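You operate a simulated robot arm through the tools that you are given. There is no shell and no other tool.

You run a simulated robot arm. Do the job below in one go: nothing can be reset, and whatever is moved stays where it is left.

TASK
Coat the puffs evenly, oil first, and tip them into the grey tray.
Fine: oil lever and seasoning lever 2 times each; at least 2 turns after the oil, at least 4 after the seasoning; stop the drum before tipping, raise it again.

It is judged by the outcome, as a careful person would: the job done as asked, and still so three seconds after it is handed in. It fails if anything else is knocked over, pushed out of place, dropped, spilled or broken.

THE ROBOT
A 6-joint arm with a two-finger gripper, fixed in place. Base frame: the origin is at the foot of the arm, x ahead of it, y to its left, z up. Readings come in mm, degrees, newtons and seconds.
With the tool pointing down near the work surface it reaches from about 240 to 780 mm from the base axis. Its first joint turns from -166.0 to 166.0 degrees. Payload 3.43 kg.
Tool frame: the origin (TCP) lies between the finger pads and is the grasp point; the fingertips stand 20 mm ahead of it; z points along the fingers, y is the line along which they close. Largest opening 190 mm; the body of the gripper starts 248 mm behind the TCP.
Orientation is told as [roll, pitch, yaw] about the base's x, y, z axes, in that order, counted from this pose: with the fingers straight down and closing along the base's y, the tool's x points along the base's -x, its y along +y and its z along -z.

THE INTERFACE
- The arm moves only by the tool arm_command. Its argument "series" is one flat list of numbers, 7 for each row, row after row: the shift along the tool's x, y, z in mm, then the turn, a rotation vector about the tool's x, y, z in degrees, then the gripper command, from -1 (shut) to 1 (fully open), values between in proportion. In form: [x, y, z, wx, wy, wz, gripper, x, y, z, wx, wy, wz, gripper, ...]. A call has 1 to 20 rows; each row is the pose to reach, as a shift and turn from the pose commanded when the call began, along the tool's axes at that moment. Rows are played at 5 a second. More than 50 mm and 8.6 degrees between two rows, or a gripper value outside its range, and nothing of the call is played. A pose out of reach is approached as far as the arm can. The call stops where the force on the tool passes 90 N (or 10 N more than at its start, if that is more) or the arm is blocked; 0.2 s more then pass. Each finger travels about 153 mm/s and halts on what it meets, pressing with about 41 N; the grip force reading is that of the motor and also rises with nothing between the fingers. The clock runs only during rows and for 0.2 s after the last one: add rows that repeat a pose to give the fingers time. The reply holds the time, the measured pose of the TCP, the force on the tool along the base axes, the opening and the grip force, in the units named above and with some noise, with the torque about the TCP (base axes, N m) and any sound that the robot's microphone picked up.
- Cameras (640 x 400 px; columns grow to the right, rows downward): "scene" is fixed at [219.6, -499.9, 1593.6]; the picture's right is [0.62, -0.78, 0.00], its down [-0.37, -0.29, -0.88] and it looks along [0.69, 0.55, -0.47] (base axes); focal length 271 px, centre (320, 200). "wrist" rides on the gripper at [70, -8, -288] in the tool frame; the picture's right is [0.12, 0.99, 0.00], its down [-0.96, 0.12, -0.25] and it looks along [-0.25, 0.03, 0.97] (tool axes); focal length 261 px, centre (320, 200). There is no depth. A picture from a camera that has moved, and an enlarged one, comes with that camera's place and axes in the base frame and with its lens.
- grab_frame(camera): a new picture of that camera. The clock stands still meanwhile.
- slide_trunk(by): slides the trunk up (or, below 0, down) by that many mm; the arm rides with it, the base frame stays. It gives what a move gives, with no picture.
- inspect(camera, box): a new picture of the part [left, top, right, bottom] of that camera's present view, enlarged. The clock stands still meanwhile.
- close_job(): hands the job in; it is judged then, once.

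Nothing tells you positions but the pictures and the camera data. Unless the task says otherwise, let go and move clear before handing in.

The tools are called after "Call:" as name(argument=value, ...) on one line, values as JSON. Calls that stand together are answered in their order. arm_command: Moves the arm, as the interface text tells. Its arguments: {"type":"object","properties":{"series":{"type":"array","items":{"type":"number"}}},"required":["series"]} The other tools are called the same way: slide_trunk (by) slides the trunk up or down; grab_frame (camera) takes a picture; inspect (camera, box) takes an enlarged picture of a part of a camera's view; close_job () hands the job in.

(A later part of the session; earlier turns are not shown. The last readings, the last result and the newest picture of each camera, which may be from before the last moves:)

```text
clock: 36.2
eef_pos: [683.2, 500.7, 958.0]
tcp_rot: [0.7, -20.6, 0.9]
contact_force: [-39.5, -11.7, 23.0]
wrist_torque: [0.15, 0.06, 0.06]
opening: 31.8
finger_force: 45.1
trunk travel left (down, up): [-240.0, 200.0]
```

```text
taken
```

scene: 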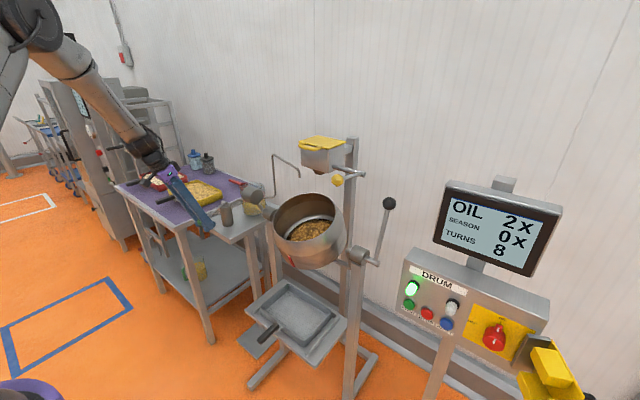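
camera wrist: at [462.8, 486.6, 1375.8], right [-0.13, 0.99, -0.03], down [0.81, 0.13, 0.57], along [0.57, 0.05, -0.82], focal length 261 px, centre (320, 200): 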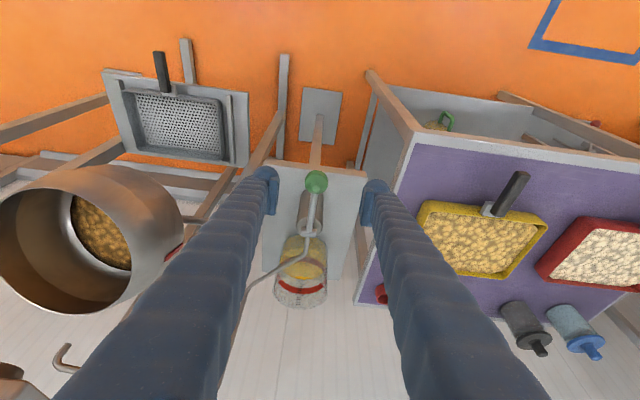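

OIL now reads 2x, at turn 8. I'll return the lever to the top, release it and back out along the tool axis.

Call:
arm_command(series=[1.5, 0, -9, 0, 0, 0, -1, 2, 0, -18.5, 0, 0, 0, -1, 1, 0, -28, 0, 0, 0, -1, 0, 0, -38, 0, 0, 0, -1, -1.7, 0, -47, 0, 0, 0, -1, -4.3, 0, -56, 0, 0, 0, -1, -8, 0, -65, 0, 0, 0, -1, -11, 0, -73, 0, 0, 0, -1, -11, 0, -73, 0, 0, 0, -1, -11, 0, -73, 0, 0, 0, -0.3, -11, 0, -73, 0, 0, 0, 0, -11, 0, -73, 0, 0, 0, 0, -11, 0, -100, 0, 0, 0, 0, -11, 0, -140, 0, 0, 0, 0, -11, 0, -183, 0, 0, 0, 0, -11, 0, -183, 0, 0, 0, 0])

Call:
grab_frame(camera="scene")

Call:
grab_frame(camera="wrist")

```text
clock: 39.6
eef_pos: [631.1, 499.5, 1132.8]
tcp_rot: [0.7, -20.3, 1.0]
contact_force: [-0.9, -0.7, -0.1]
wrist_torque: [0.04, 0.03, 0.02]
opening: 94.9
finger_force: 0.1
trunk travel left (down, up): [-240.0, 200.0]
```

```text
taken
```

scene: 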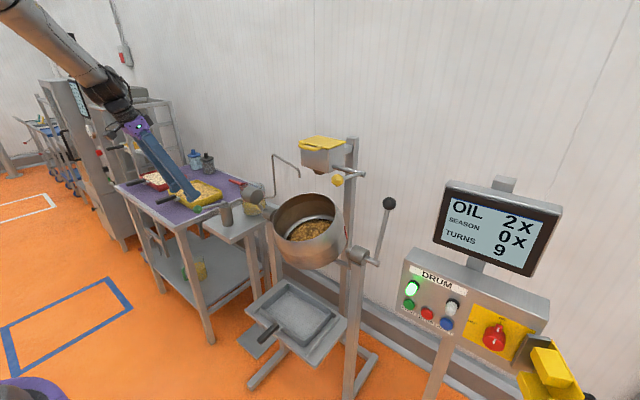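

```text
taken
camera wrist: at [466.9, 481.5, 1377.4], right [-0.13, 0.99, -0.03], down [0.81, 0.13, 0.57], along [0.57, 0.05, -0.82], focal length 261 px, centre (320, 200)
```

wrist: 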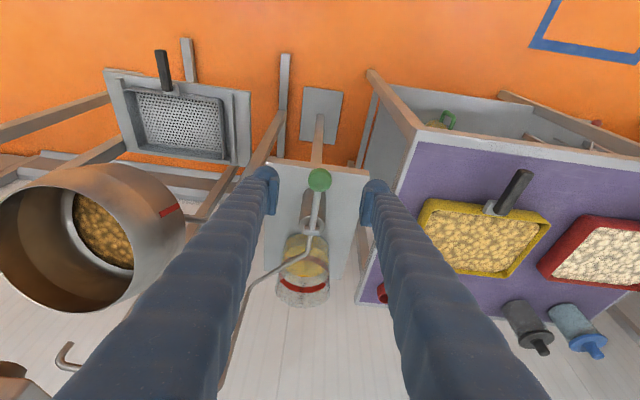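

The oil lever is back up and released, with the counter at 9. I'll raise the trunk and move in front of the seasoning lever, keeping x small to stay clear of the hopper.

Call:
slide_trunk(by=200)

Call:
arm_command(series=[-2, -46, -2, 0, 0, 0, 0, -3, -92, -5, 0, 0, 0, 0, -5, -138, -7, 0, 0, 0, 0, -6, -184, -10, 0, 0, 0, 0, -7, -230, -15, 0, 0, 0, 0, -8, -276, -20, 0, 0, 0, 0, -10, -322, -25, 0, 0, 0, 0, -11, -368, -30, 0, 0, 0, 0, -12, -414, -35, 0, 0, 0, 0, -13, -460, -40, 0, 0, 0, 0, -14, -506, -45, 0, 0, 0, 0, -15, -552, -50, 0, 0, 0, 0, -15, -598, -52, 0, 0, 0, 0, -15, -598, -52, 0, 0, 0, 0])

Call:
grab_frame(camera="scene")

Call:
grab_frame(camera="wrist")

```text
clock: 41.8
eef_pos: [632.1, 498.5, 1332.0]
tcp_rot: [0.8, -20.5, 1.0]
contact_force: [0.3, 0.1, -0.5]
wrist_torque: [-0.01, -0.02, -0.02]
opening: 95.0
finger_force: 0.1
trunk travel left (down, up): [-440.0, 0.0]
```

```text
clock: 44.8
eef_pos: [641.0, -100.6, 1378.4]
tcp_rot: [0.8, -20.4, 1.0]
contact_force: [0.5, 0.0, 0.7]
wrist_torque: [0.0, -0.02, -0.01]
opening: 94.7
finger_force: 0.0
trunk travel left (down, up): [-440.0, 0.0]
```

```text
taken
```

scene: 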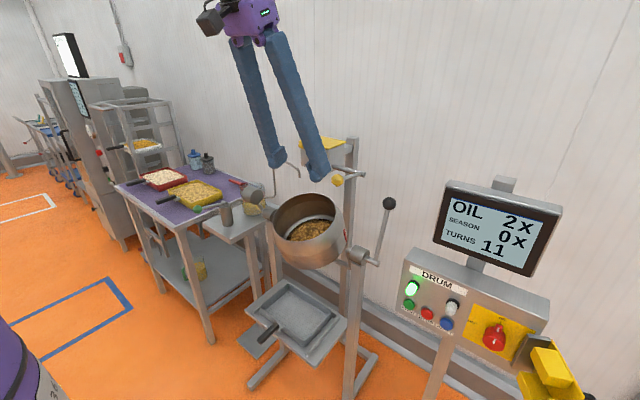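

```text
taken
camera wrist: at [476.1, -117.4, 1623.2], right [-0.13, 0.99, -0.03], down [0.81, 0.13, 0.57], along [0.57, 0.05, -0.82], focal length 261 px, centre (320, 200)
```

wrist: 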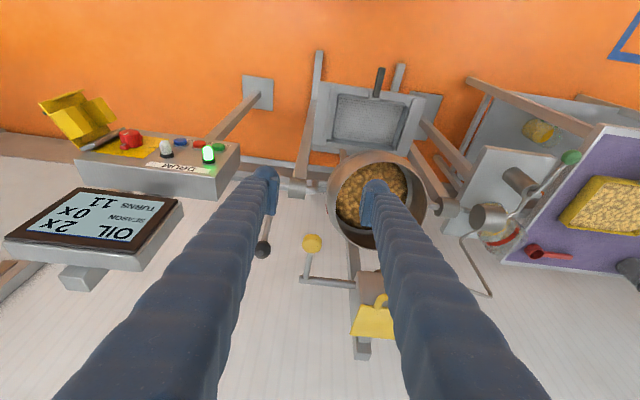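

The counter reads 11, more than 2 turns since the oil. The yellow knob is at (807,-98,1281), so I'll move forward above it and descend around it with a narrower opening.

Call:
arm_command(series=[-40, 0, 13, 0, 0, 0, -0.26, -80, 0, 26, 0, 0, 0, -0.26, -120.8, 0, 39.6, 0, 0, 0, -0.26, -121, -0.5, 67, 0, 0, 0, -0.26, -121, -1, 94, 0, 0, 0, -0.26, -121.3, -1.2, 121, 0, 0, 0, -0.26, -121.6, -1.5, 149.2, 0, 0, 0, -0.26, -121.6, -1.5, 149.2, 0, 0, 0, -0.26])

Call:
inspect(camera="scene", box=[280, 120, 400, 200])

Call:
inspect(camera="wrist", box=[220, 120, 420, 260])

```text
clock: 46.6
eef_pos: [806.8, -97.6, 1282.2]
tcp_rot: [0.7, -20.6, 1.0]
contact_force: [-0.9, 1.0, -0.4]
wrist_torque: [-0.01, -0.1, -0.01]
opening: 70.2
finger_force: 0.0
trunk travel left (down, up): [-440.0, 0.0]
```

```text
5.00 times, centred on (340, 160) of scene
camera zoom: at [219.6, -499.9, 1593.6], right [0.62, -0.78, 0.0], down [-0.37, -0.29, -0.88], along [0.69, 0.55, -0.47], focal length 1354 px, centre (220, 400)
```

zoom: 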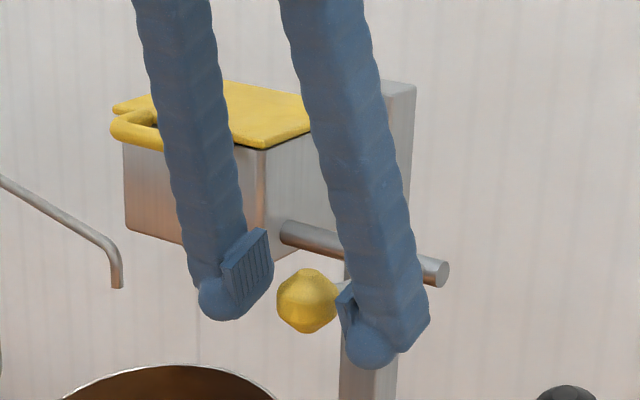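

```text
2.86 times, centred on (320, 190) of wrist
camera zoom: at [640.4, -115.2, 1527.9], right [-0.13, 0.99, -0.03], down [0.81, 0.13, 0.57], along [0.57, 0.05, -0.82], focal length 745 px, centre (320, 229)
```

zoom: 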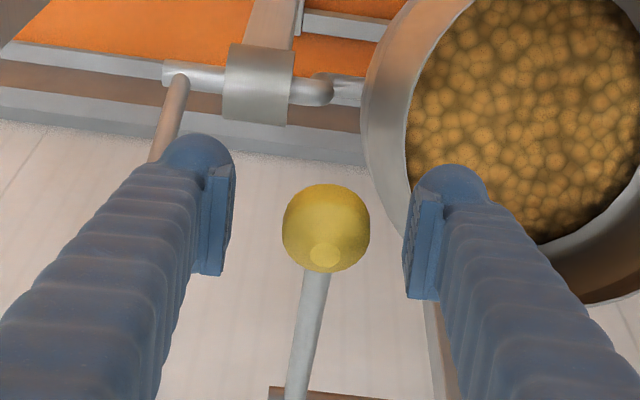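

The knob is between the pads. I'll close on it and pull the first part of the stroke.

Call:
arm_command(series=[0, 0, 0, 0, 0, 0, -1, 0, 0, 0, 0, 0, 0, -1, 0, 0, 0, 0, 0, 0, -1])

Call:
arm_command(series=[5, 0, 8.6, 0, 0, 0, -1, 9.7, 0, 17.2, 0, 0, 0, -1, 14, 0, 26.5, 0, 0, 0, -1, 17, 0, 35.8, 0, 0, 0, -1, 20, 0, 45.5, 0, 0, 0, -1, 21.7, 0, 55.3, 0, 0, 0, -1, 21.7, 0, 55.3, 0, 0, 0, -1])

Call:
grab_frame(camera="scene")

```text
clock: 47.4
eef_pos: [808.3, -96.1, 1281.4]
tcp_rot: [0.7, -20.5, 1.1]
contact_force: [2.1, 24.7, -3.5]
wrist_torque: [0.17, 0.49, 0.06]
opening: 34.2
finger_force: 45.2
trunk travel left (down, up): [-440.0, 0.0]
```

```text
clock: 49.0
eef_pos: [808.1, -94.7, 1224.1]
tcp_rot: [0.5, -20.5, 1.0]
contact_force: [15.5, 16.4, 11.7]
wrist_torque: [-0.05, -0.83, 0.0]
opening: 31.8
finger_force: 45.3
trunk travel left (down, up): [-440.0, 0.0]
```

```text
taken
```

scene: 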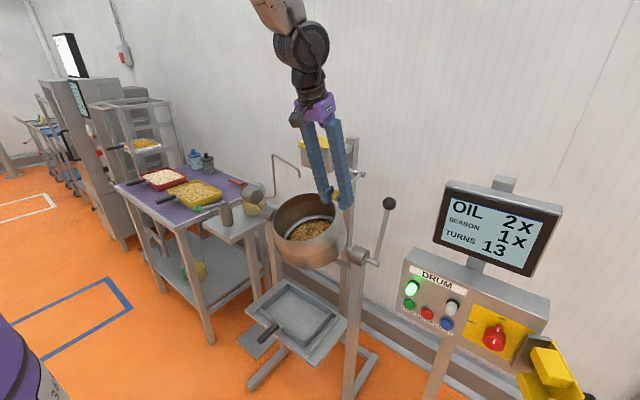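

SEASON reads 1x. I'll finish this stroke gently, then return the lever fully to the top.

Call:
arm_command(series=[0, 2, 8, 0, 0, 0, -1, 0, 3, 15, 0, 0, 0, -1, 0, 3, 8, 0, 0, 0, -1, -1.5, 3, 0, 0, 0, 0, -1, -3.5, 3, -10, 0, 0, 0, -1, -6.5, 3, -19.5, 0, 0, 0, -1, -10, 3, -29, 0, 0, 0, -1, -14, 3, -38, 0, 0, 0, -1, -18, 3, -47, 0, 0, 0, -1, -22.5, 3, -54.5, 0, 0, 0, -1, -22.5, 3, -54.5, 0, 0, 0, -1, -22.5, 3, -54.5, 0, 0, 0, -1])

Call:
grab_frame(camera="scene")

```text
clock: 51.6
eef_pos: [809.1, -94.0, 1276.4]
tcp_rot: [0.9, -20.1, 1.0]
contact_force: [-6.5, -16.1, -50.4]
wrist_torque: [0.2, 0.47, -0.06]
opening: 32.1
finger_force: 45.0
trunk travel left (down, up): [-440.0, 0.0]
```

```text
taken
```

scene: 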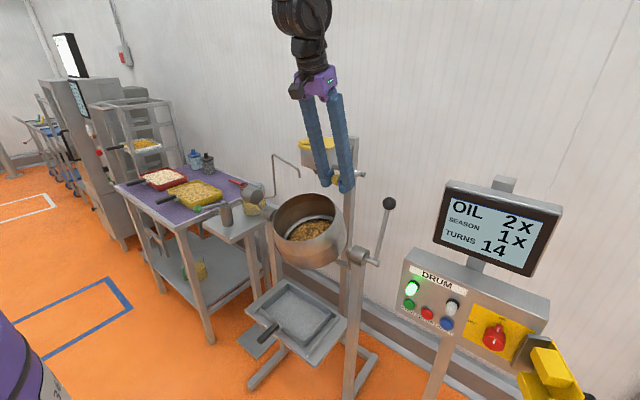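

The lever is against its top stop. Now the second seasoning stroke.

Call:
arm_command(series=[4.5, -1, 8.6, 0, 0, 0, -1, 9, -1, 17.2, 0, 0, 0, -1, 13, -1.5, 26.5, 0, 0, 0, -1, 16.5, -1.5, 35.8, 0, 0, 0, -1, 19.5, -2, 45.5, 0, 0, 0, -1, 21.5, -2, 55.3, 0, 0, 0, -1, 22.5, -2, 64, 0, 0, 0, -1, 22.5, -2, 64, 0, 0, 0, -1])

Call:
grab_frame(camera="scene")

```text
clock: 53.4
eef_pos: [812.3, -94.4, 1215.1]
tcp_rot: [0.7, -20.4, 1.0]
contact_force: [6.0, -4.6, 9.3]
wrist_torque: [0.05, -0.74, -0.02]
opening: 31.6
finger_force: 45.3
trunk travel left (down, up): [-440.0, 0.0]
```

```text
taken
```

scene: 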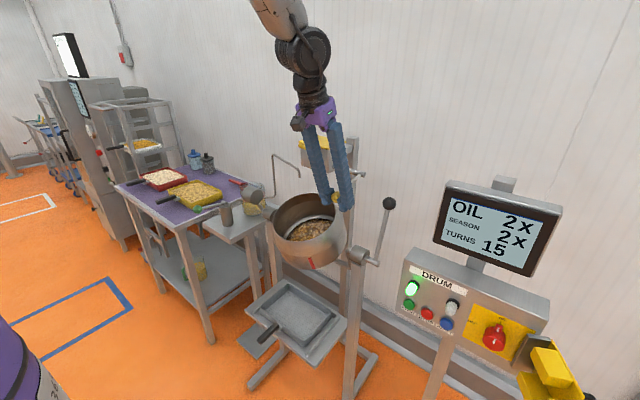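

SEASON reads 2x, at turn 15. I'll return the lever to the top, release it and back out.

Call:
arm_command(series=[-1, 0, -8.7, 0, 0, 0, -1, -3, 0.5, -18.5, 0, 0, 0, -1, -6, 0.5, -28.2, 0, 0, 0, -1, -9.5, 0.5, -37.5, 0, 0, 0, -1, -13.5, 1, -46.8, 0, 0, 0, -1, -18, 1, -55.4, 0, 0, 0, -1, -20, 1, -59.5, 0, 0, 0, -1, -20, 1, -59.5, 0, 0, 0, -1, -20, 0, -59.5, 0, 0, 0, -0.4, -20, -1, -59.5, 0, 0, 0, -0.26, -20, -1, -59.5, 0, 0, 0, -0.26, -20, -1, -90, 0, 0, 0, -0.26, -20, -1, -130, 0, 0, 0, -0.26, -20, -1, -170, 0, 0, 0, -0.26, -20, -1, -170, 0, 0, 0, -0.26])

Call:
grab_frame(camera="scene")

Call:
grab_frame(camera="wrist")

```text
clock: 56.6
eef_pos: [768.9, -99.0, 1376.0]
tcp_rot: [0.7, -20.4, 0.9]
contact_force: [0.5, -0.6, -0.3]
wrist_torque: [0.03, 0.08, -0.01]
opening: 70.0
finger_force: 0.1
trunk travel left (down, up): [-440.0, 0.0]
```

```text
taken
```

scene: 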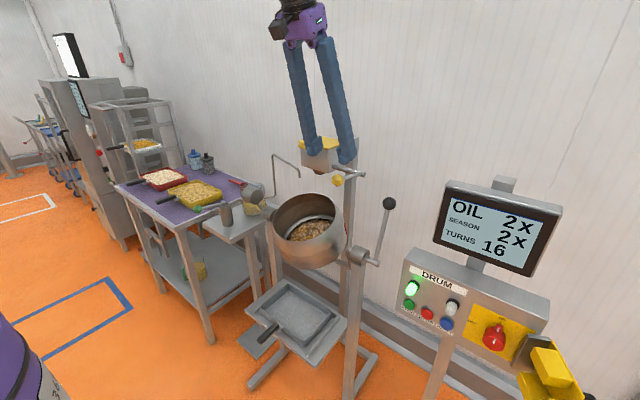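

```text
taken
camera wrist: at [603.5, -115.7, 1623.2], right [-0.13, 0.99, -0.03], down [0.81, 0.13, 0.57], along [0.57, 0.05, -0.82], focal length 261 px, centre (320, 200)
```

wrist: 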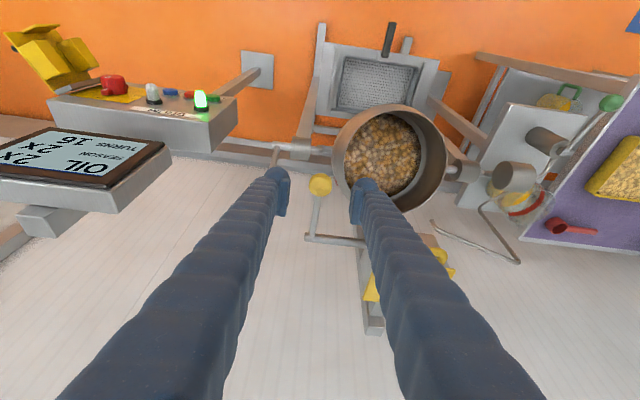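

Both doses are done and the lever is up. The counter is at 16 and I need at least 19 before stopping. I'll retreat and yaw the tool toward the STOP approach pose.

Call:
arm_command(series=[30, -20, -12, -1.7, 0, -4.7, -1, 58, -45, -23, -3.5, 0.1, -9.4, -1, 85, -73, -34, -5.2, 0.2, -14, -1, 110, -100, -44, -7, 0.2, -18.7, -1, 135, -128, -54, -8.7, 0.3, -23.4, -1, 159.4, -157.6, -63.5, -10.5, 0.4, -28.1, -1, 159.4, -157.6, -63.5, -10.5, 0.4, -28.1, -1])

Call:
slide_trunk(by=-200)

Call:
grab_frame(camera="scene")

```text
clock: 58.2
eef_pos: [600.9, -258.7, 1383.4]
tcp_rot: [0.7, -20.5, 31.1]
contact_force: [0.0, -0.2, -0.4]
wrist_torque: [-0.05, 0.01, -0.01]
opening: 0.0
finger_force: 34.8
trunk travel left (down, up): [-440.0, 0.0]
```

```text
clock: 60.4
eef_pos: [600.6, -259.8, 1183.2]
tcp_rot: [0.7, -20.4, 31.0]
contact_force: [0.3, 0.0, -0.4]
wrist_torque: [0.03, 0.03, 0.0]
opening: 0.0
finger_force: 34.5
trunk travel left (down, up): [-240.0, 200.0]
```

```text
taken
```

scene: 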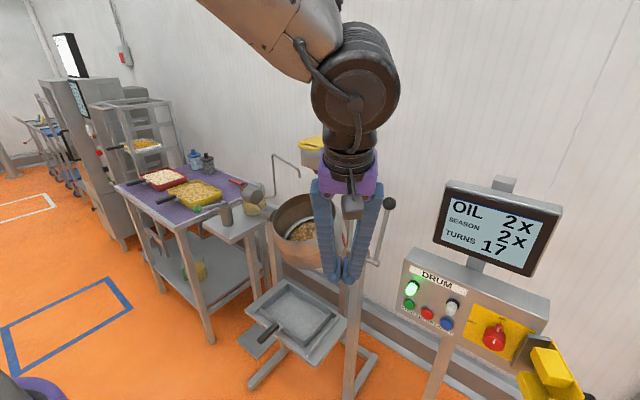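

The counter is at 17. I'll tilt the tool to horizontal and move toward a point in front of the panel.

Call:
arm_command(series=[-1, -20, -3.5, 0, -7.7, 0, -1, -2, -40, -7, 0, -15.5, 0, -1, -3, -60, -10.5, 0, -23.2, 0, -1, -4, -80, -14, 0, -31, 0, -1, -5, -100, -17.5, 0, -38.7, 0, -1, -6, -120, -21.5, 0, -46.5, 0, -1, -7, -140, -25, 0, -54.2, 0, -1, -8, -160, -28.5, 0, -62, 0, -1, -8.5, -180, -32, 0, -69.6, 0, -1, -8.5, -180, -32, 0, -69.6, 0, -1])

Call:
grab_frame(camera="wrist")

```text
clock: 62.5
eef_pos: [691.8, -415.7, 1215.5]
tcp_rot: [102.1, -89.3, -71.0]
contact_force: [-0.3, -0.6, 0.2]
wrist_torque: [0.09, -0.08, 0.15]
opening: 0.0
finger_force: 34.6
trunk travel left (down, up): [-240.0, 200.0]
```

```text
taken
camera wrist: at [450.5, -573.9, 1145.2], right [-0.52, 0.85, -0.11], down [-0.27, -0.04, 0.96], along [0.81, 0.52, 0.25], focal length 261 px, centre (320, 200)
```

wrist: 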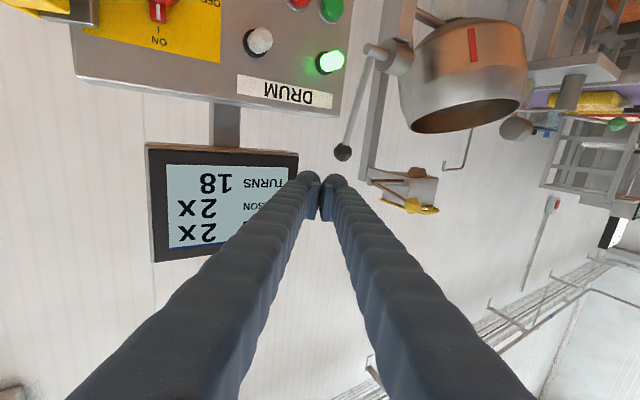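

The counter is at 18, and lowering takes a few more seconds. I'll lower the trunk to button height.

Call:
slide_trunk(by=-238.5)

Call:
grab_frame(camera="scene")

Call:
grab_frame(camera="wrist")

```text
clock: 65.0
eef_pos: [691.2, -413.9, 977.9]
tcp_rot: [92.8, -89.3, -61.6]
contact_force: [0.6, 0.8, -0.5]
wrist_torque: [0.01, 0.02, 0.01]
opening: 0.3
finger_force: 33.8
trunk travel left (down, up): [-2.0, 438.0]
```

```text
taken
```

scene: 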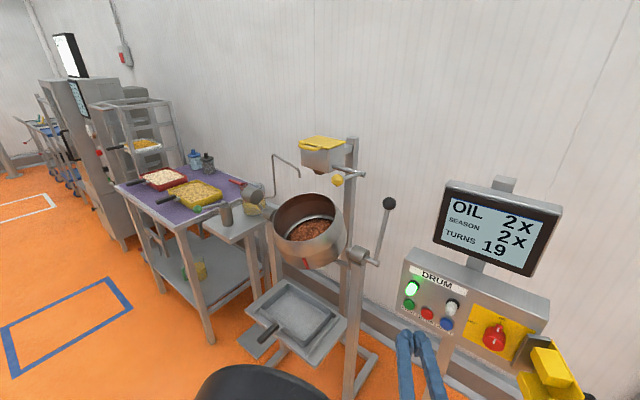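

```text
taken
camera wrist: at [450.3, -572.8, 907.4], right [-0.52, 0.85, -0.11], down [-0.27, -0.04, 0.96], along [0.81, 0.53, 0.25], focal length 261 px, centre (320, 200)
```

wrist: 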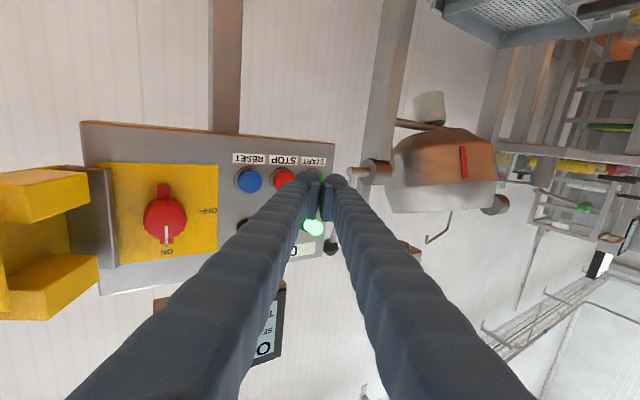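

The counter is at 19. I'll let a couple more turns pass while easing toward STOP, so there are clearly more than 4 after the seasoning.

Call:
arm_command(series=[1, -10, 15, 0, 0, 0, -1, 1, -19, 31, 0, 0, 0, -1, 1, -28, 45.5, 0, 0, 0, -1, 1, -28, 45.5, 0, 0, 0, -1, 1, -28, 45.5, 0, 0, 0, -1, 1, -28, 45.5, 0, 0, 0, -1, 1, -28, 45.5, 0, 0, 0, -1, 1, -28, 45.5, 0, 0, 0, -1, 1, -28, 45.5, 0, 0, 0, -1, 1, -28, 45.5, 0, 0, 0, -1, 1, -28, 45.5, 0, 0, 0, -1, 1, -28, 45.5, 0, 0, 0, -1, 1, -28, 45.5, 0, 0, 0, -1, 1, -28, 45.5, 0, 0, 0, -1, 1, -28, 45.5, 0, 0, 0, -1, 1, -28, 45.5, 0, 0, 0, -1])

Call:
inspect(camera="scene", box=[380, 250, 500, 350])

Call:
inspect(camera="wrist", box=[220, 100, 420, 260])

Call:
grab_frame(camera="scene")

```text
clock: 68.4
eef_pos: [743.9, -414.8, 975.4]
tcp_rot: [92.3, -89.3, -61.0]
contact_force: [0.0, -0.2, -0.8]
wrist_torque: [0.03, 0.03, 0.04]
opening: 0.0
finger_force: 34.2
trunk travel left (down, up): [-2.0, 438.0]
```

```text
4.00 times, centred on (440, 300) of scene
camera zoom: at [219.6, -499.9, 1593.6], right [0.62, -0.78, 0.0], down [-0.37, -0.29, -0.88], along [0.69, 0.55, -0.47], focal length 1084 px, centre (-160, -200)
```

zoom: 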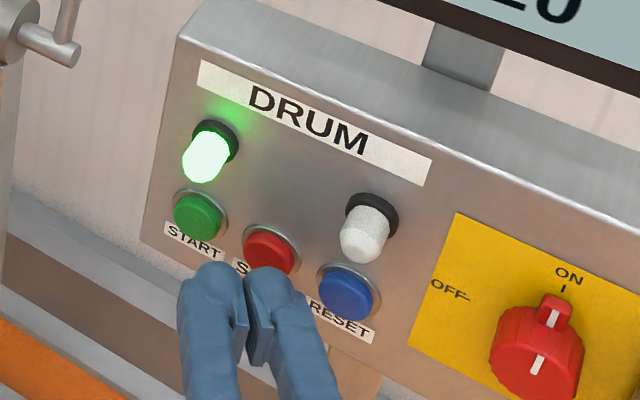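

```text
2.50 times, centred on (320, 180) of wrist
camera zoom: at [502.7, -573.0, 905.9], right [-0.52, 0.85, -0.11], down [-0.27, -0.04, 0.96], along [0.81, 0.53, 0.25], focal length 652 px, centre (320, 250)
```

zoom: 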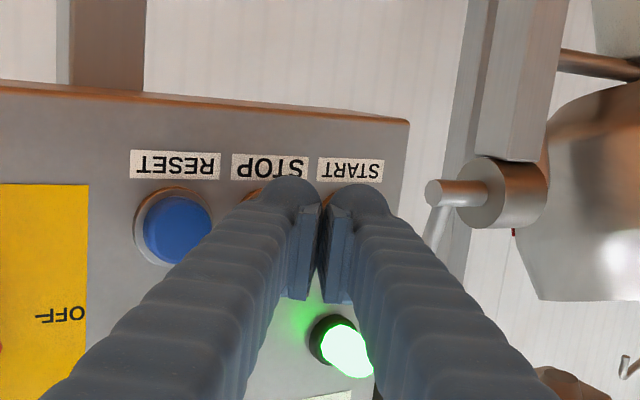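

```text
taken
```

scene: 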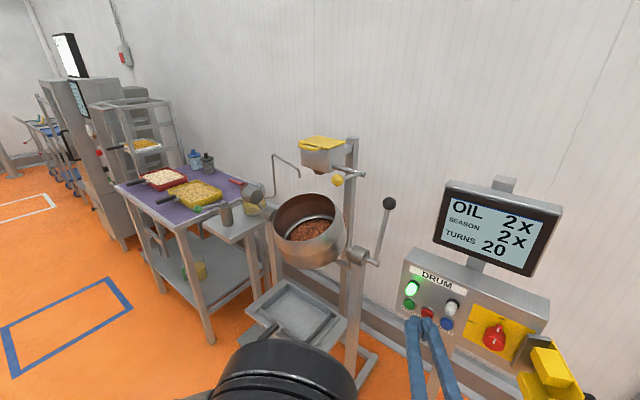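

The counter is at 20, about 5 turns after the seasoning. I'll press STOP now.

Call:
arm_command(series=[0, -4.6, 7.7, 0, 0, 0, -1, -1, -9.3, 15.4, 0, 0, 0, -1, -1, -11.3, 18.9, 0, 0, 0, -1, -1, -12.9, 21.4, 0, 0, 0, -1, -1, -14.2, 23.6, 0, 0, 0, -1, -1, -14.2, 23.6, 0, 0, 0, -1])

Call:
inspect(camera="scene", box=[380, 170, 580, 350])

```text
clock: 69.8
eef_pos: [771.5, -414.3, 976.1]
tcp_rot: [89.7, -89.3, -58.5]
contact_force: [-27.5, 5.3, -11.5]
wrist_torque: [0.09, 0.21, -0.04]
opening: 0.0
finger_force: 34.1
trunk travel left (down, up): [-2.0, 438.0]
heard: click
```

```text
2.22 times, centred on (480, 260) of scene
camera zoom: at [219.6, -499.9, 1593.6], right [0.62, -0.78, 0.0], down [-0.37, -0.29, -0.88], along [0.69, 0.55, -0.47], focal length 602 px, centre (-36, 67)
```

zoom: 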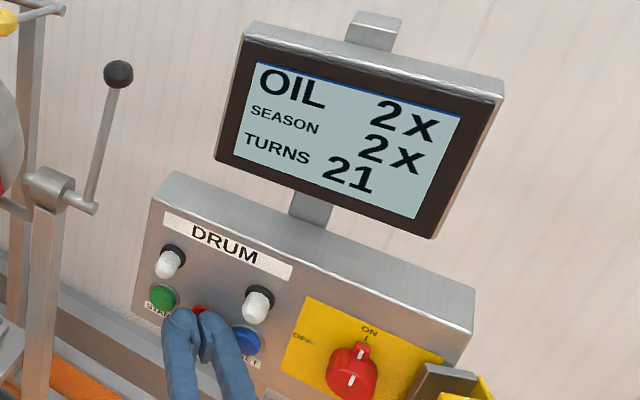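

The drum has stopped, the lamp is off and the count is 21. I'll back away from the panel and raise the trunk for the tilt lever.

Call:
arm_command(series=[0, 10.3, -17.1, 0, 0, 0, -1, 0, 23, -38, 0, 0, 0, -1, 0, 36, -60, 0, 0, 0, -1, 0, 36, -60, 0, 0, 0, -1])

Call:
slide_trunk(by=238)

Call:
arm_command(series=[-16, 16, 1, 0, 7.5, 0, -1, -31, 32, 2, 0, 15, 0, -1, -47, 48, 3, 0, 22.5, 0, -1, -62, 64, 4, 0, 30, 0, -1, -78, 80, 5, 0, 37.5, 0, -1, -94, 97, 6, 0, 45, 0, -1, -110, 113, 7, 0, 52.5, 0, -1, -125, 129, 7.6, 0, 60, 0, -1, -125, 129, 7.6, 0, 60, 0, -1])

Call:
grab_frame(camera="scene")

```text
clock: 70.8
eef_pos: [703.3, -414.3, 980.1]
tcp_rot: [94.7, -89.3, -63.5]
contact_force: [0.2, 0.3, -0.2]
wrist_torque: [-0.02, 0.03, 0.0]
opening: 0.0
finger_force: 34.6
trunk travel left (down, up): [-2.0, 438.0]
```

```text
clock: 73.3
eef_pos: [704.0, -414.4, 1217.2]
tcp_rot: [92.4, -89.4, -61.0]
contact_force: [-0.3, 0.0, -0.9]
wrist_torque: [0.01, -0.02, 0.05]
opening: 0.2
finger_force: 34.7
trunk travel left (down, up): [-240.0, 200.0]
```

```text
clock: 75.3
eef_pos: [644.5, -299.8, 1343.7]
tcp_rot: [0.7, -29.9, 30.8]
contact_force: [0.0, -0.1, 0.2]
wrist_torque: [-0.03, 0.0, -0.04]
opening: 0.1
finger_force: 34.6
trunk travel left (down, up): [-240.0, 200.0]
```

```text
taken
```

scene: 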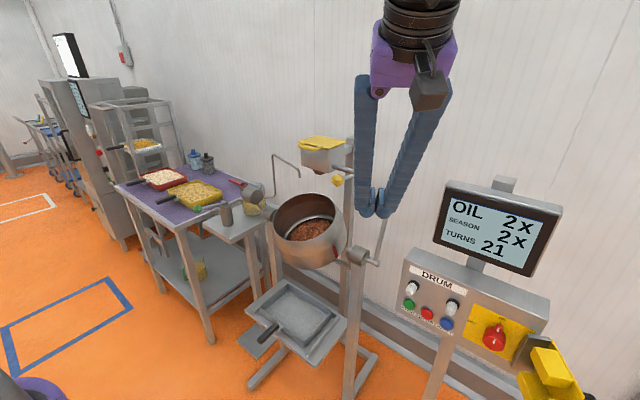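

Next I'll turn the yaw back to zero and move up to a view of the black ball.

Call:
arm_command(series=[-23, 2, 7, 2.6, 0, 4.45, -0.16, -46, 5, 15, 5.1, -0.1, 8.9, -0.16, -69, 7, 22, 7.7, -0.1, 13.3, -0.16, -92, 9, 29, 10.2, -0.2, 17.8, -0.16, -115, 12, 37, 12.8, -0.2, 22.2, -0.16, -138.9, 14, 44, 15.3, -0.3, 26.7, -0.16, -138.9, 14, 44, 15.3, -0.3, 26.7, -0.16])

Call:
grab_frame(camera="wrist")

Call:
grab_frame(camera="scene")

```text
clock: 76.9
eef_pos: [755.6, -216.7, 1373.5]
tcp_rot: [0.9, -30.0, 0.1]
contact_force: [0.1, 0.1, -0.6]
wrist_torque: [-0.08, 0.0, -0.02]
opening: 80.1
finger_force: 0.0
trunk travel left (down, up): [-240.0, 200.0]
```

```text
taken
camera wrist: at [551.8, -232.8, 1588.4], right [-0.11, 0.99, -0.05], down [0.71, 0.11, 0.7], along [0.7, 0.04, -0.72], focal length 261 px, centre (320, 200)
```

wrist: 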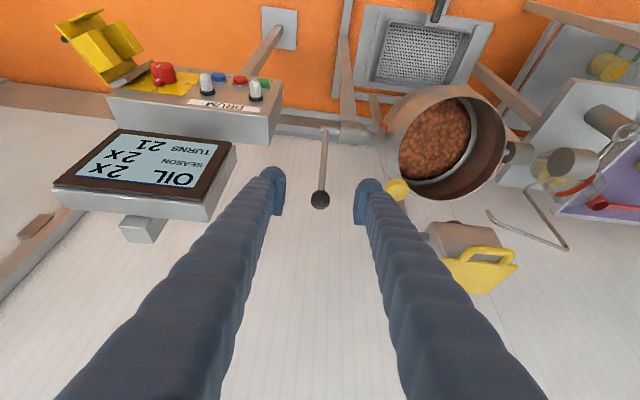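

```text
taken
```

scene: 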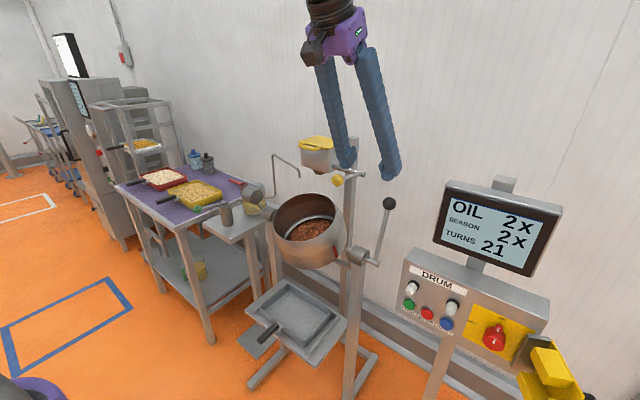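

The ball is at about (932,-208,1192). I'll approach along the tool axis and bring the pads around it.

Call:
arm_command(series=[-16, 2, 33, 0, 0, 0, -0.16, -31, 4, 66, 0, 0, 0, -0.16, -47, 6, 100, 0, 0, 0, -0.16, -62, 7, 133, 0, 0, 0, -0.16, -62, 7, 161, 0, 0, 0, -0.16, -62, 7, 189, 0, 0, 0, -0.16, -62, 7, 217, 0, 0, 0, -0.16, -62, 7, 245, 0, 0, 0, -0.16, -62, 7, 245, 0, 0, 0, -0.16])

Call:
inspect(camera="wrist", box=[220, 120, 420, 260])

Call:
inspect(camera="scene", box=[320, 140, 460, 240])

```text
clock: 78.9
eef_pos: [933.5, -204.9, 1195.4]
tcp_rot: [0.9, -30.1, 0.0]
contact_force: [-0.1, -0.4, 0.8]
wrist_torque: [0.01, -0.03, 0.0]
opening: 79.5
finger_force: 0.0
trunk travel left (down, up): [-240.0, 200.0]
```

```text
2.86 times, centred on (320, 190) of wrist
camera zoom: at [729.8, -220.7, 1408.7], right [-0.11, 0.99, -0.05], down [0.71, 0.11, 0.7], along [0.7, 0.05, -0.72], focal length 745 px, centre (320, 229)
```

zoom: 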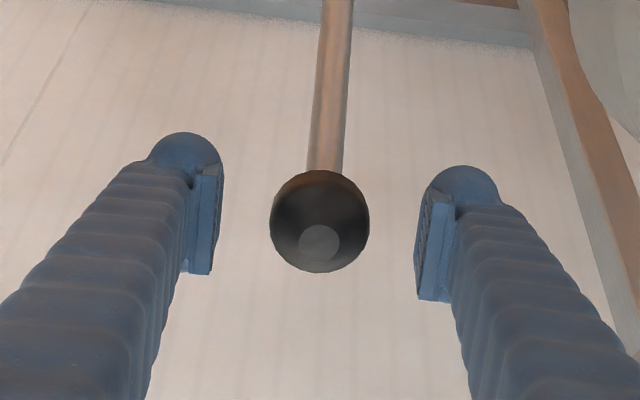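

```text
4.00 times, centred on (390, 190) of scene
camera zoom: at [219.6, -499.9, 1593.6], right [0.62, -0.78, 0.0], down [-0.37, -0.29, -0.88], along [0.69, 0.55, -0.47], focal length 1084 px, centre (40, 240)
```

zoom: 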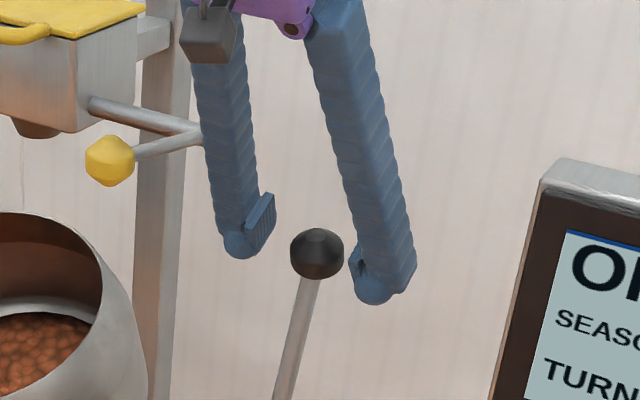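

The ball is centred between the pads. I'll close on it and start the lever forward, watching the force.

Call:
arm_command(series=[0, 0, 0, 0, 0, 0, -1, 0, 0, 0, 0, 0, 0, -1, 0, 0, 0, 0, 0, 0, -1])

Call:
arm_command(series=[8, 0, -6, 0, 0, 0, -1, 16.2, 0, -12.1, 0, 0, 0, -1, 29.7, 0, -20.6, 0, 0, 0, -1, 29.7, 0, -20.6, 0, 0, 0, -1])

Call:
grab_frame(camera="scene")

```text
clock: 79.7
eef_pos: [934.2, -203.9, 1192.6]
tcp_rot: [1.0, -29.9, 0.0]
contact_force: [2.4, 1.3, -3.6]
wrist_torque: [0.01, -0.2, 0.02]
opening: 40.1
finger_force: 44.8
trunk travel left (down, up): [-240.0, 200.0]
```

```text
clock: 80.7
eef_pos: [896.4, -205.4, 1201.0]
tcp_rot: [0.9, -30.2, 0.0]
contact_force: [0.6, -11.3, 21.5]
wrist_torque: [-0.08, 0.22, -0.23]
opening: 37.8
finger_force: 44.6
trunk travel left (down, up): [-240.0, 200.0]
```

```text
taken
```

scene: 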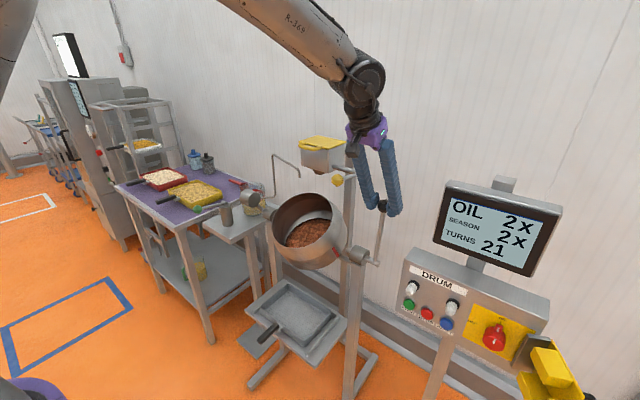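

The lever moves freely and the drum tilts with it. I'll continue to about 30°, following the arc.

Call:
arm_command(series=[8.5, 0, -6, 0, 0, 0, -1, 17.4, 0, -11.5, 0, 0, 0, -1, 36, 0, -19, 0, 0, 0, -1, 55.5, 0, -25, 0, 0, 0, -1, 75.4, 0, -29, 0, 0, 0, -1, 95.3, 0, -31, 0, 0, 0, -1, 115.5, 0, -31.5, 0, 0, 0, -1, 115.5, 0, -31.5, 0, 0, 0, -1])

Call:
grab_frame(camera="scene")

Call:
inspect(camera="scene", box=[220, 180, 420, 380])

```text
clock: 82.5
eef_pos: [781.5, -204.1, 1166.8]
tcp_rot: [1.0, -29.8, 0.0]
contact_force: [-1.0, -0.1, 0.5]
wrist_torque: [0.06, -0.03, 0.03]
opening: 0.0
finger_force: 34.2
trunk travel left (down, up): [-240.0, 200.0]
```

```text
taken
```

scene: 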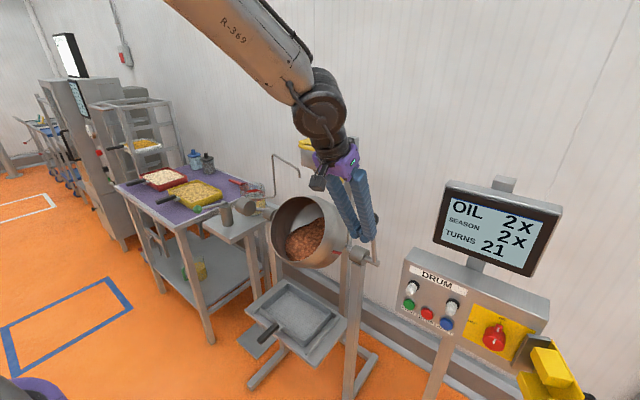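

```text
2.00 times, centred on (320, 280) of scene
camera zoom: at [219.6, -499.9, 1593.6], right [0.62, -0.78, 0.0], down [-0.37, -0.29, -0.88], along [0.69, 0.55, -0.47], focal length 542 px, centre (320, 40)
```

zoom: 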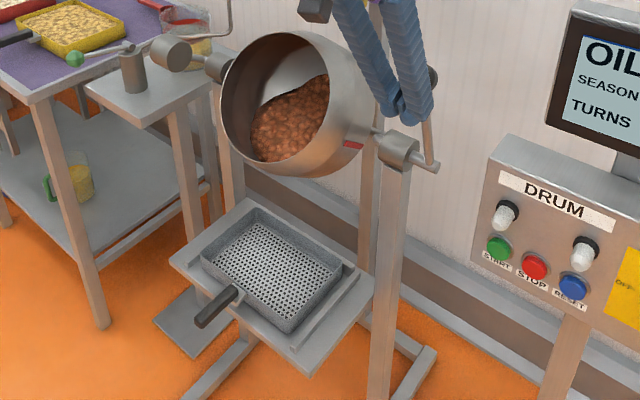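

The ball slipped out of the grip on the way; the fingers are empty now. The drum is holding its partial tilt without spilling. I'll check where the ball is.

Call:
grab_frame(camera="wrist")

Call:
inspect(camera="scene", box=[310, 150, 430, 290])

```text
taken
camera wrist: at [578.1, -220.1, 1381.1], right [-0.11, 0.99, -0.04], down [0.71, 0.11, 0.69], along [0.69, 0.05, -0.72], focal length 261 px, centre (320, 200)
```

wrist: 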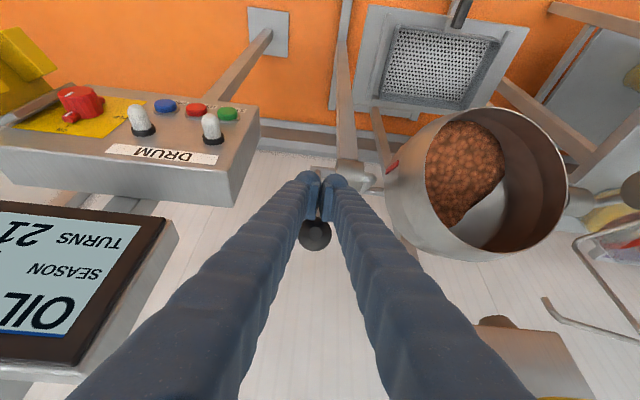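

```text
2.86 times, centred on (370, 220) of scene
camera zoom: at [219.6, -499.9, 1593.6], right [0.62, -0.78, 0.0], down [-0.37, -0.29, -0.88], along [0.69, 0.55, -0.47], focal length 774 px, centre (177, 143)
```

zoom: 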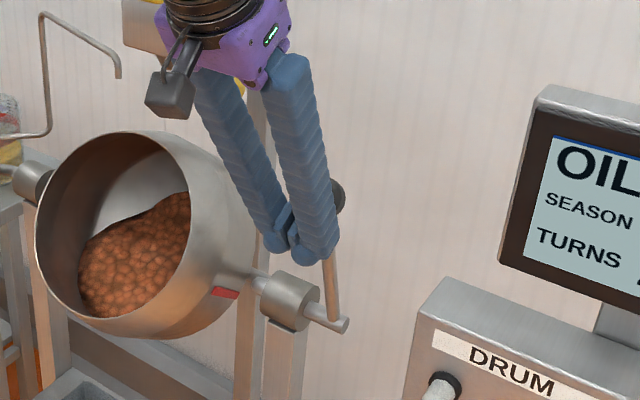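

Call:
inspect(camera="wrist", box=[270, 150, 370, 270])

Call:
inspect(camera="scene", box=[350, 180, 410, 280])

```text
3.33 times, centred on (320, 210) of wrist
camera zoom: at [578.1, -220.1, 1381.1], right [-0.11, 0.99, -0.04], down [0.71, 0.11, 0.69], along [0.69, 0.05, -0.72], focal length 869 px, centre (320, 167)
```

zoom: 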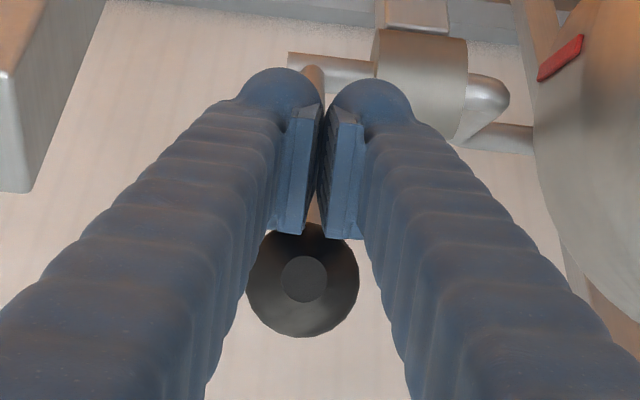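

```text
4.00 times, centred on (380, 230) of scene
camera zoom: at [219.6, -499.9, 1593.6], right [0.62, -0.78, 0.0], down [-0.37, -0.29, -0.88], along [0.69, 0.55, -0.47], focal length 1084 px, centre (80, 80)
```

zoom: 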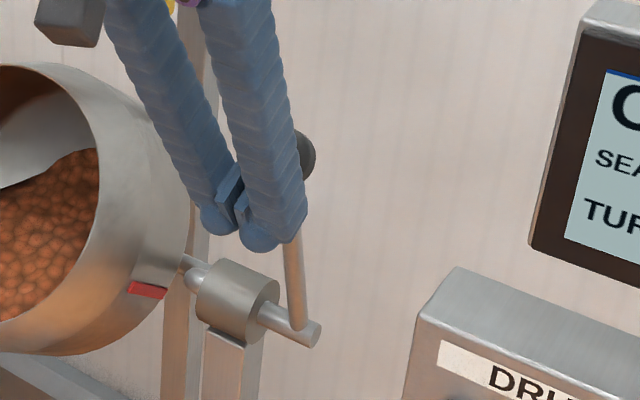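

The ball is now at about (828,-206,1181). The lever held where it stopped, so the slip came from moving too fast against the drum's damping. I'll open, slide back around the ball and re-grip.

Call:
arm_command(series=[0, 0, 0, 0, 0, 0, -0.16, 0, 0, 0, 0, 0, 0, -0.16, -12, 0, 3, 0, 0, 0, -0.16, -24, -1, 6, 0, 0, 0, -0.16, -36, -1.5, 9, 0, 0, 0, -0.16, -47.7, -1.5, 11.4, 0, 0, 0, -0.16, -47.7, -1.5, 11.4, 0, 0, 0, -0.16])

Call:
inspect(camera="wrist", box=[220, 120, 420, 260])

Call:
inspect(camera="scene", box=[310, 150, 430, 290])

```text
clock: 84.1
eef_pos: [829.7, -205.7, 1180.9]
tcp_rot: [0.9, -29.9, 0.2]
contact_force: [-0.3, 0.4, 0.7]
wrist_torque: [-0.02, 0.0, -0.03]
opening: 79.8
finger_force: 0.1
trunk travel left (down, up): [-240.0, 200.0]
```

```text
2.86 times, centred on (320, 190) of wrist
camera zoom: at [625.5, -221.6, 1396.1], right [-0.11, 0.99, -0.05], down [0.71, 0.11, 0.7], along [0.7, 0.05, -0.72], focal length 745 px, centre (320, 229)
```

zoom: 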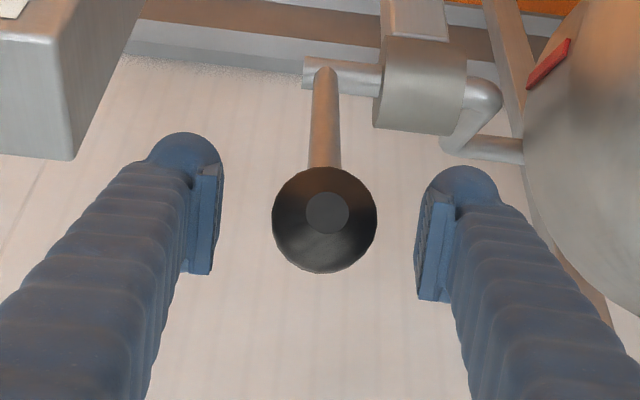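

```text
2.86 times, centred on (370, 220) of scene
camera zoom: at [219.6, -499.9, 1593.6], right [0.62, -0.78, 0.0], down [-0.37, -0.29, -0.88], along [0.69, 0.55, -0.47], focal length 774 px, centre (177, 143)
```

zoom: 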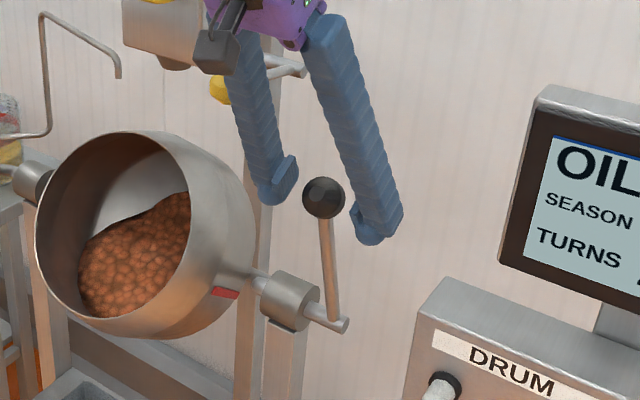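

The ball is centred again. I'll re-grip and pull slowly along the arc about the refined pivot at (899,976), radius 218 mm.

Call:
arm_command(series=[2.3, 0, -2.5, 0, 0, 0, -0.16, 2.3, 0, -2.5, 0, 0, 0, -1, 2.3, 0, -2.5, 0, 0, 0, -1, 2.3, 0, -2.5, 0, 0, 0, -1])

Call:
arm_command(series=[5.6, 0, -1, 0, 0, 0, -1, 11.3, 0, -1.8, 0, 0, 0, -1, 17, 0, -2.5, 0, 0, 0, -1, 22.6, 0, -3, 0, 0, 0, -1, 22.6, 0, -3, 0, 0, 0, -1])

```text
clock: 85.1
eef_pos: [824.8, -205.0, 1182.4]
tcp_rot: [0.9, -29.9, 0.2]
contact_force: [-2.3, 17.9, 2.7]
wrist_torque: [0.19, 0.07, 0.13]
opening: 39.8
finger_force: 45.2
trunk travel left (down, up): [-240.0, 200.0]
```

```text
clock: 86.3
eef_pos: [806.2, -204.4, 1172.2]
tcp_rot: [0.8, -29.9, 0.0]
contact_force: [4.5, 21.7, 2.8]
wrist_torque: [0.04, -0.66, 0.13]
opening: 39.0
finger_force: 44.7
trunk travel left (down, up): [-240.0, 200.0]
```

It is holding with only a few newtons of drag. I'll continue slowly.

Call:
arm_command(series=[5.7, 1, -0.4, 0, 0, 0, -1, 11.5, 2, -0.6, 0, 0, 0, -1, 17.2, 2, -0.7, 0, 0, 0, -1, 22.9, 2, -0.6, 0, 0, 0, -1, 28.6, 2, -0.4, 0, 0, 0, -1, 34.3, 2, -0.1, 0, 0, 0, -1, 40, 2, 0.5, 0, 0, 0, -1, 45.7, 2, 1.1, 0, 0, 0, -1, 51.4, 2, 2, 0, 0, 0, -1, 57, 2, 2.9, 0, 0, 0, -1, 57, 2, 2.9, 0, 0, 0, -1])

Call:
inspect(camera="scene", box=[220, 180, 420, 380])

```text
clock: 88.7
eef_pos: [756.6, -205.1, 1142.4]
tcp_rot: [0.9, -29.8, 0.1]
contact_force: [12.1, 11.0, -5.1]
wrist_torque: [-0.12, -0.99, -0.1]
opening: 38.2
finger_force: 45.2
trunk travel left (down, up): [-240.0, 200.0]
```

```text
2.00 times, centred on (320, 280) of scene
camera zoom: at [219.6, -499.9, 1593.6], right [0.62, -0.78, 0.0], down [-0.37, -0.29, -0.88], along [0.69, 0.55, -0.47], focal length 542 px, centre (320, 40)
```

zoom: 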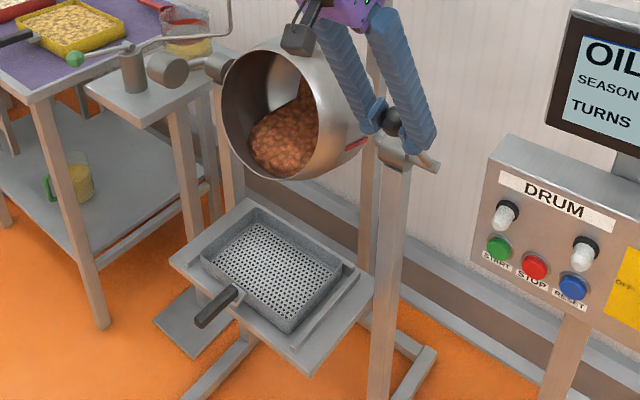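

The mouth is now pointing forward and the pour should start soon. I'll continue slowly, easing the tool more upright.

Call:
arm_command(series=[5.4, 0.3, 1.5, 0, 0.9, 0, -1, 10.9, 0.6, 3.2, 0, 1.8, 0, -1, 16.4, 1, 4.9, 0, 2.7, 0, -1, 21.9, 1, 6.7, 0, 3.6, 0, -1, 27.1, 1, 8.7, 0, 4.5, 0, -1, 32.3, 1, 10.8, 0, 5.4, 0, -1, 37.5, 1, 13, 0, 6.3, 0, -1, 42.8, 1, 15.2, 0, 7.2, 0, -1, 47.9, 1, 17.6, 0, 8.1, 0, -1, 53, 1, 20, 0, 9, 0, -1, 58.2, 1, 22.4, 0, 9.9, 0, -1, 63.3, 1, 24.9, 0, 10.8, 0, -1, 63.3, 1, 24.9, 0, 10.8, 0, -1])

Call:
inspect(camera="scene", box=[220, 180, 420, 380])

```text
clock: 91.5
eef_pos: [715.1, -205.3, 1090.0]
tcp_rot: [0.9, -19.2, 0.1]
contact_force: [-4.2, -26.8, 9.7]
wrist_torque: [0.13, -0.91, -0.19]
opening: 38.3
finger_force: 44.6
trunk travel left (down, up): [-240.0, 200.0]
```

```text
2.00 times, centred on (320, 280) of scene
camera zoom: at [219.6, -499.9, 1593.6], right [0.62, -0.78, 0.0], down [-0.37, -0.29, -0.88], along [0.69, 0.55, -0.47], focal length 542 px, centre (320, 40)
```

zoom: 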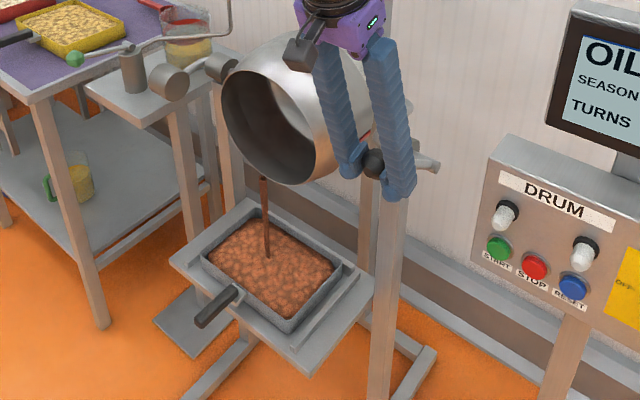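

The puffs are pouring into the grey tray. I'll hold here while they run out.

Call:
arm_command(series=[0, -1, 0, 0, 0, 0, -1, 0, -1.5, 0, 0, 0, 0, -1, 0, -1.5, 0, 0, 0, 0, -1, 0, -1.5, 0, 0, 0, 0, -1, 0, -1.5, 0, 0, 0, 0, -1, 0, -1.5, 0, 0, 0, 0, -1, 0, -1.5, 0, 0, 0, 0, -1, 0, -1.5, 0, 0, 0, 0, -1, 0, -1.5, 0, 0, 0, 0, -1, 0, -1.5, 0, 0, 0, 0, -1])

Call:
inspect(camera="scene", box=[220, 180, 420, 380])

Call:
grab_frame(camera="wrist")

```text
clock: 93.7
eef_pos: [714.8, -205.4, 1088.0]
tcp_rot: [0.9, -19.1, 0.2]
contact_force: [-1.4, -3.8, -1.1]
wrist_torque: [0.08, 0.12, -0.01]
opening: 38.3
finger_force: 45.2
trunk travel left (down, up): [-240.0, 200.0]
```

```text
2.00 times, centred on (320, 280) of scene
camera zoom: at [219.6, -499.9, 1593.6], right [0.62, -0.78, 0.0], down [-0.37, -0.29, -0.88], along [0.69, 0.55, -0.47], focal length 542 px, centre (320, 40)
```

zoom: 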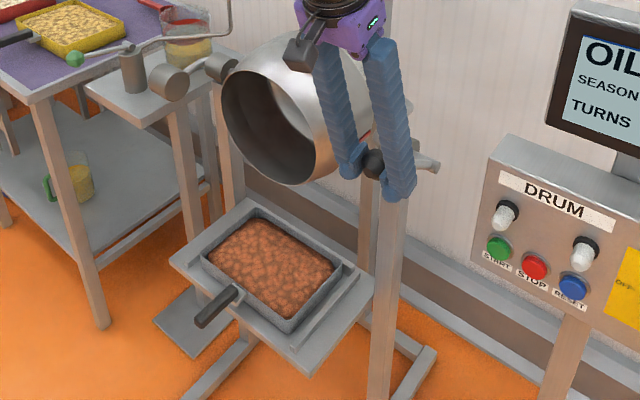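

```text
taken
camera wrist: at [554.4, -220.4, 1338.6], right [-0.12, 0.99, -0.02], down [0.83, 0.12, 0.55], along [0.55, 0.05, -0.83], focal length 261 px, centre (320, 200)
```

wrist: 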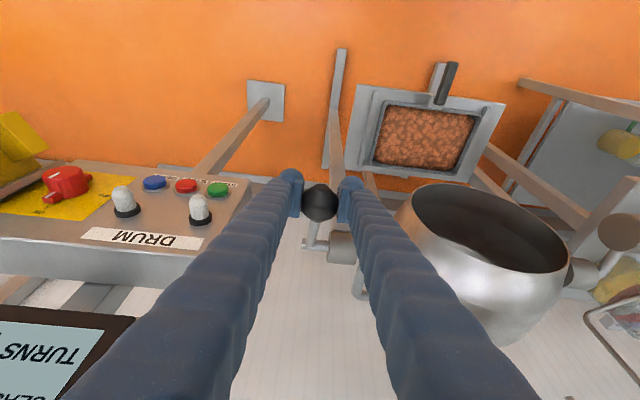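

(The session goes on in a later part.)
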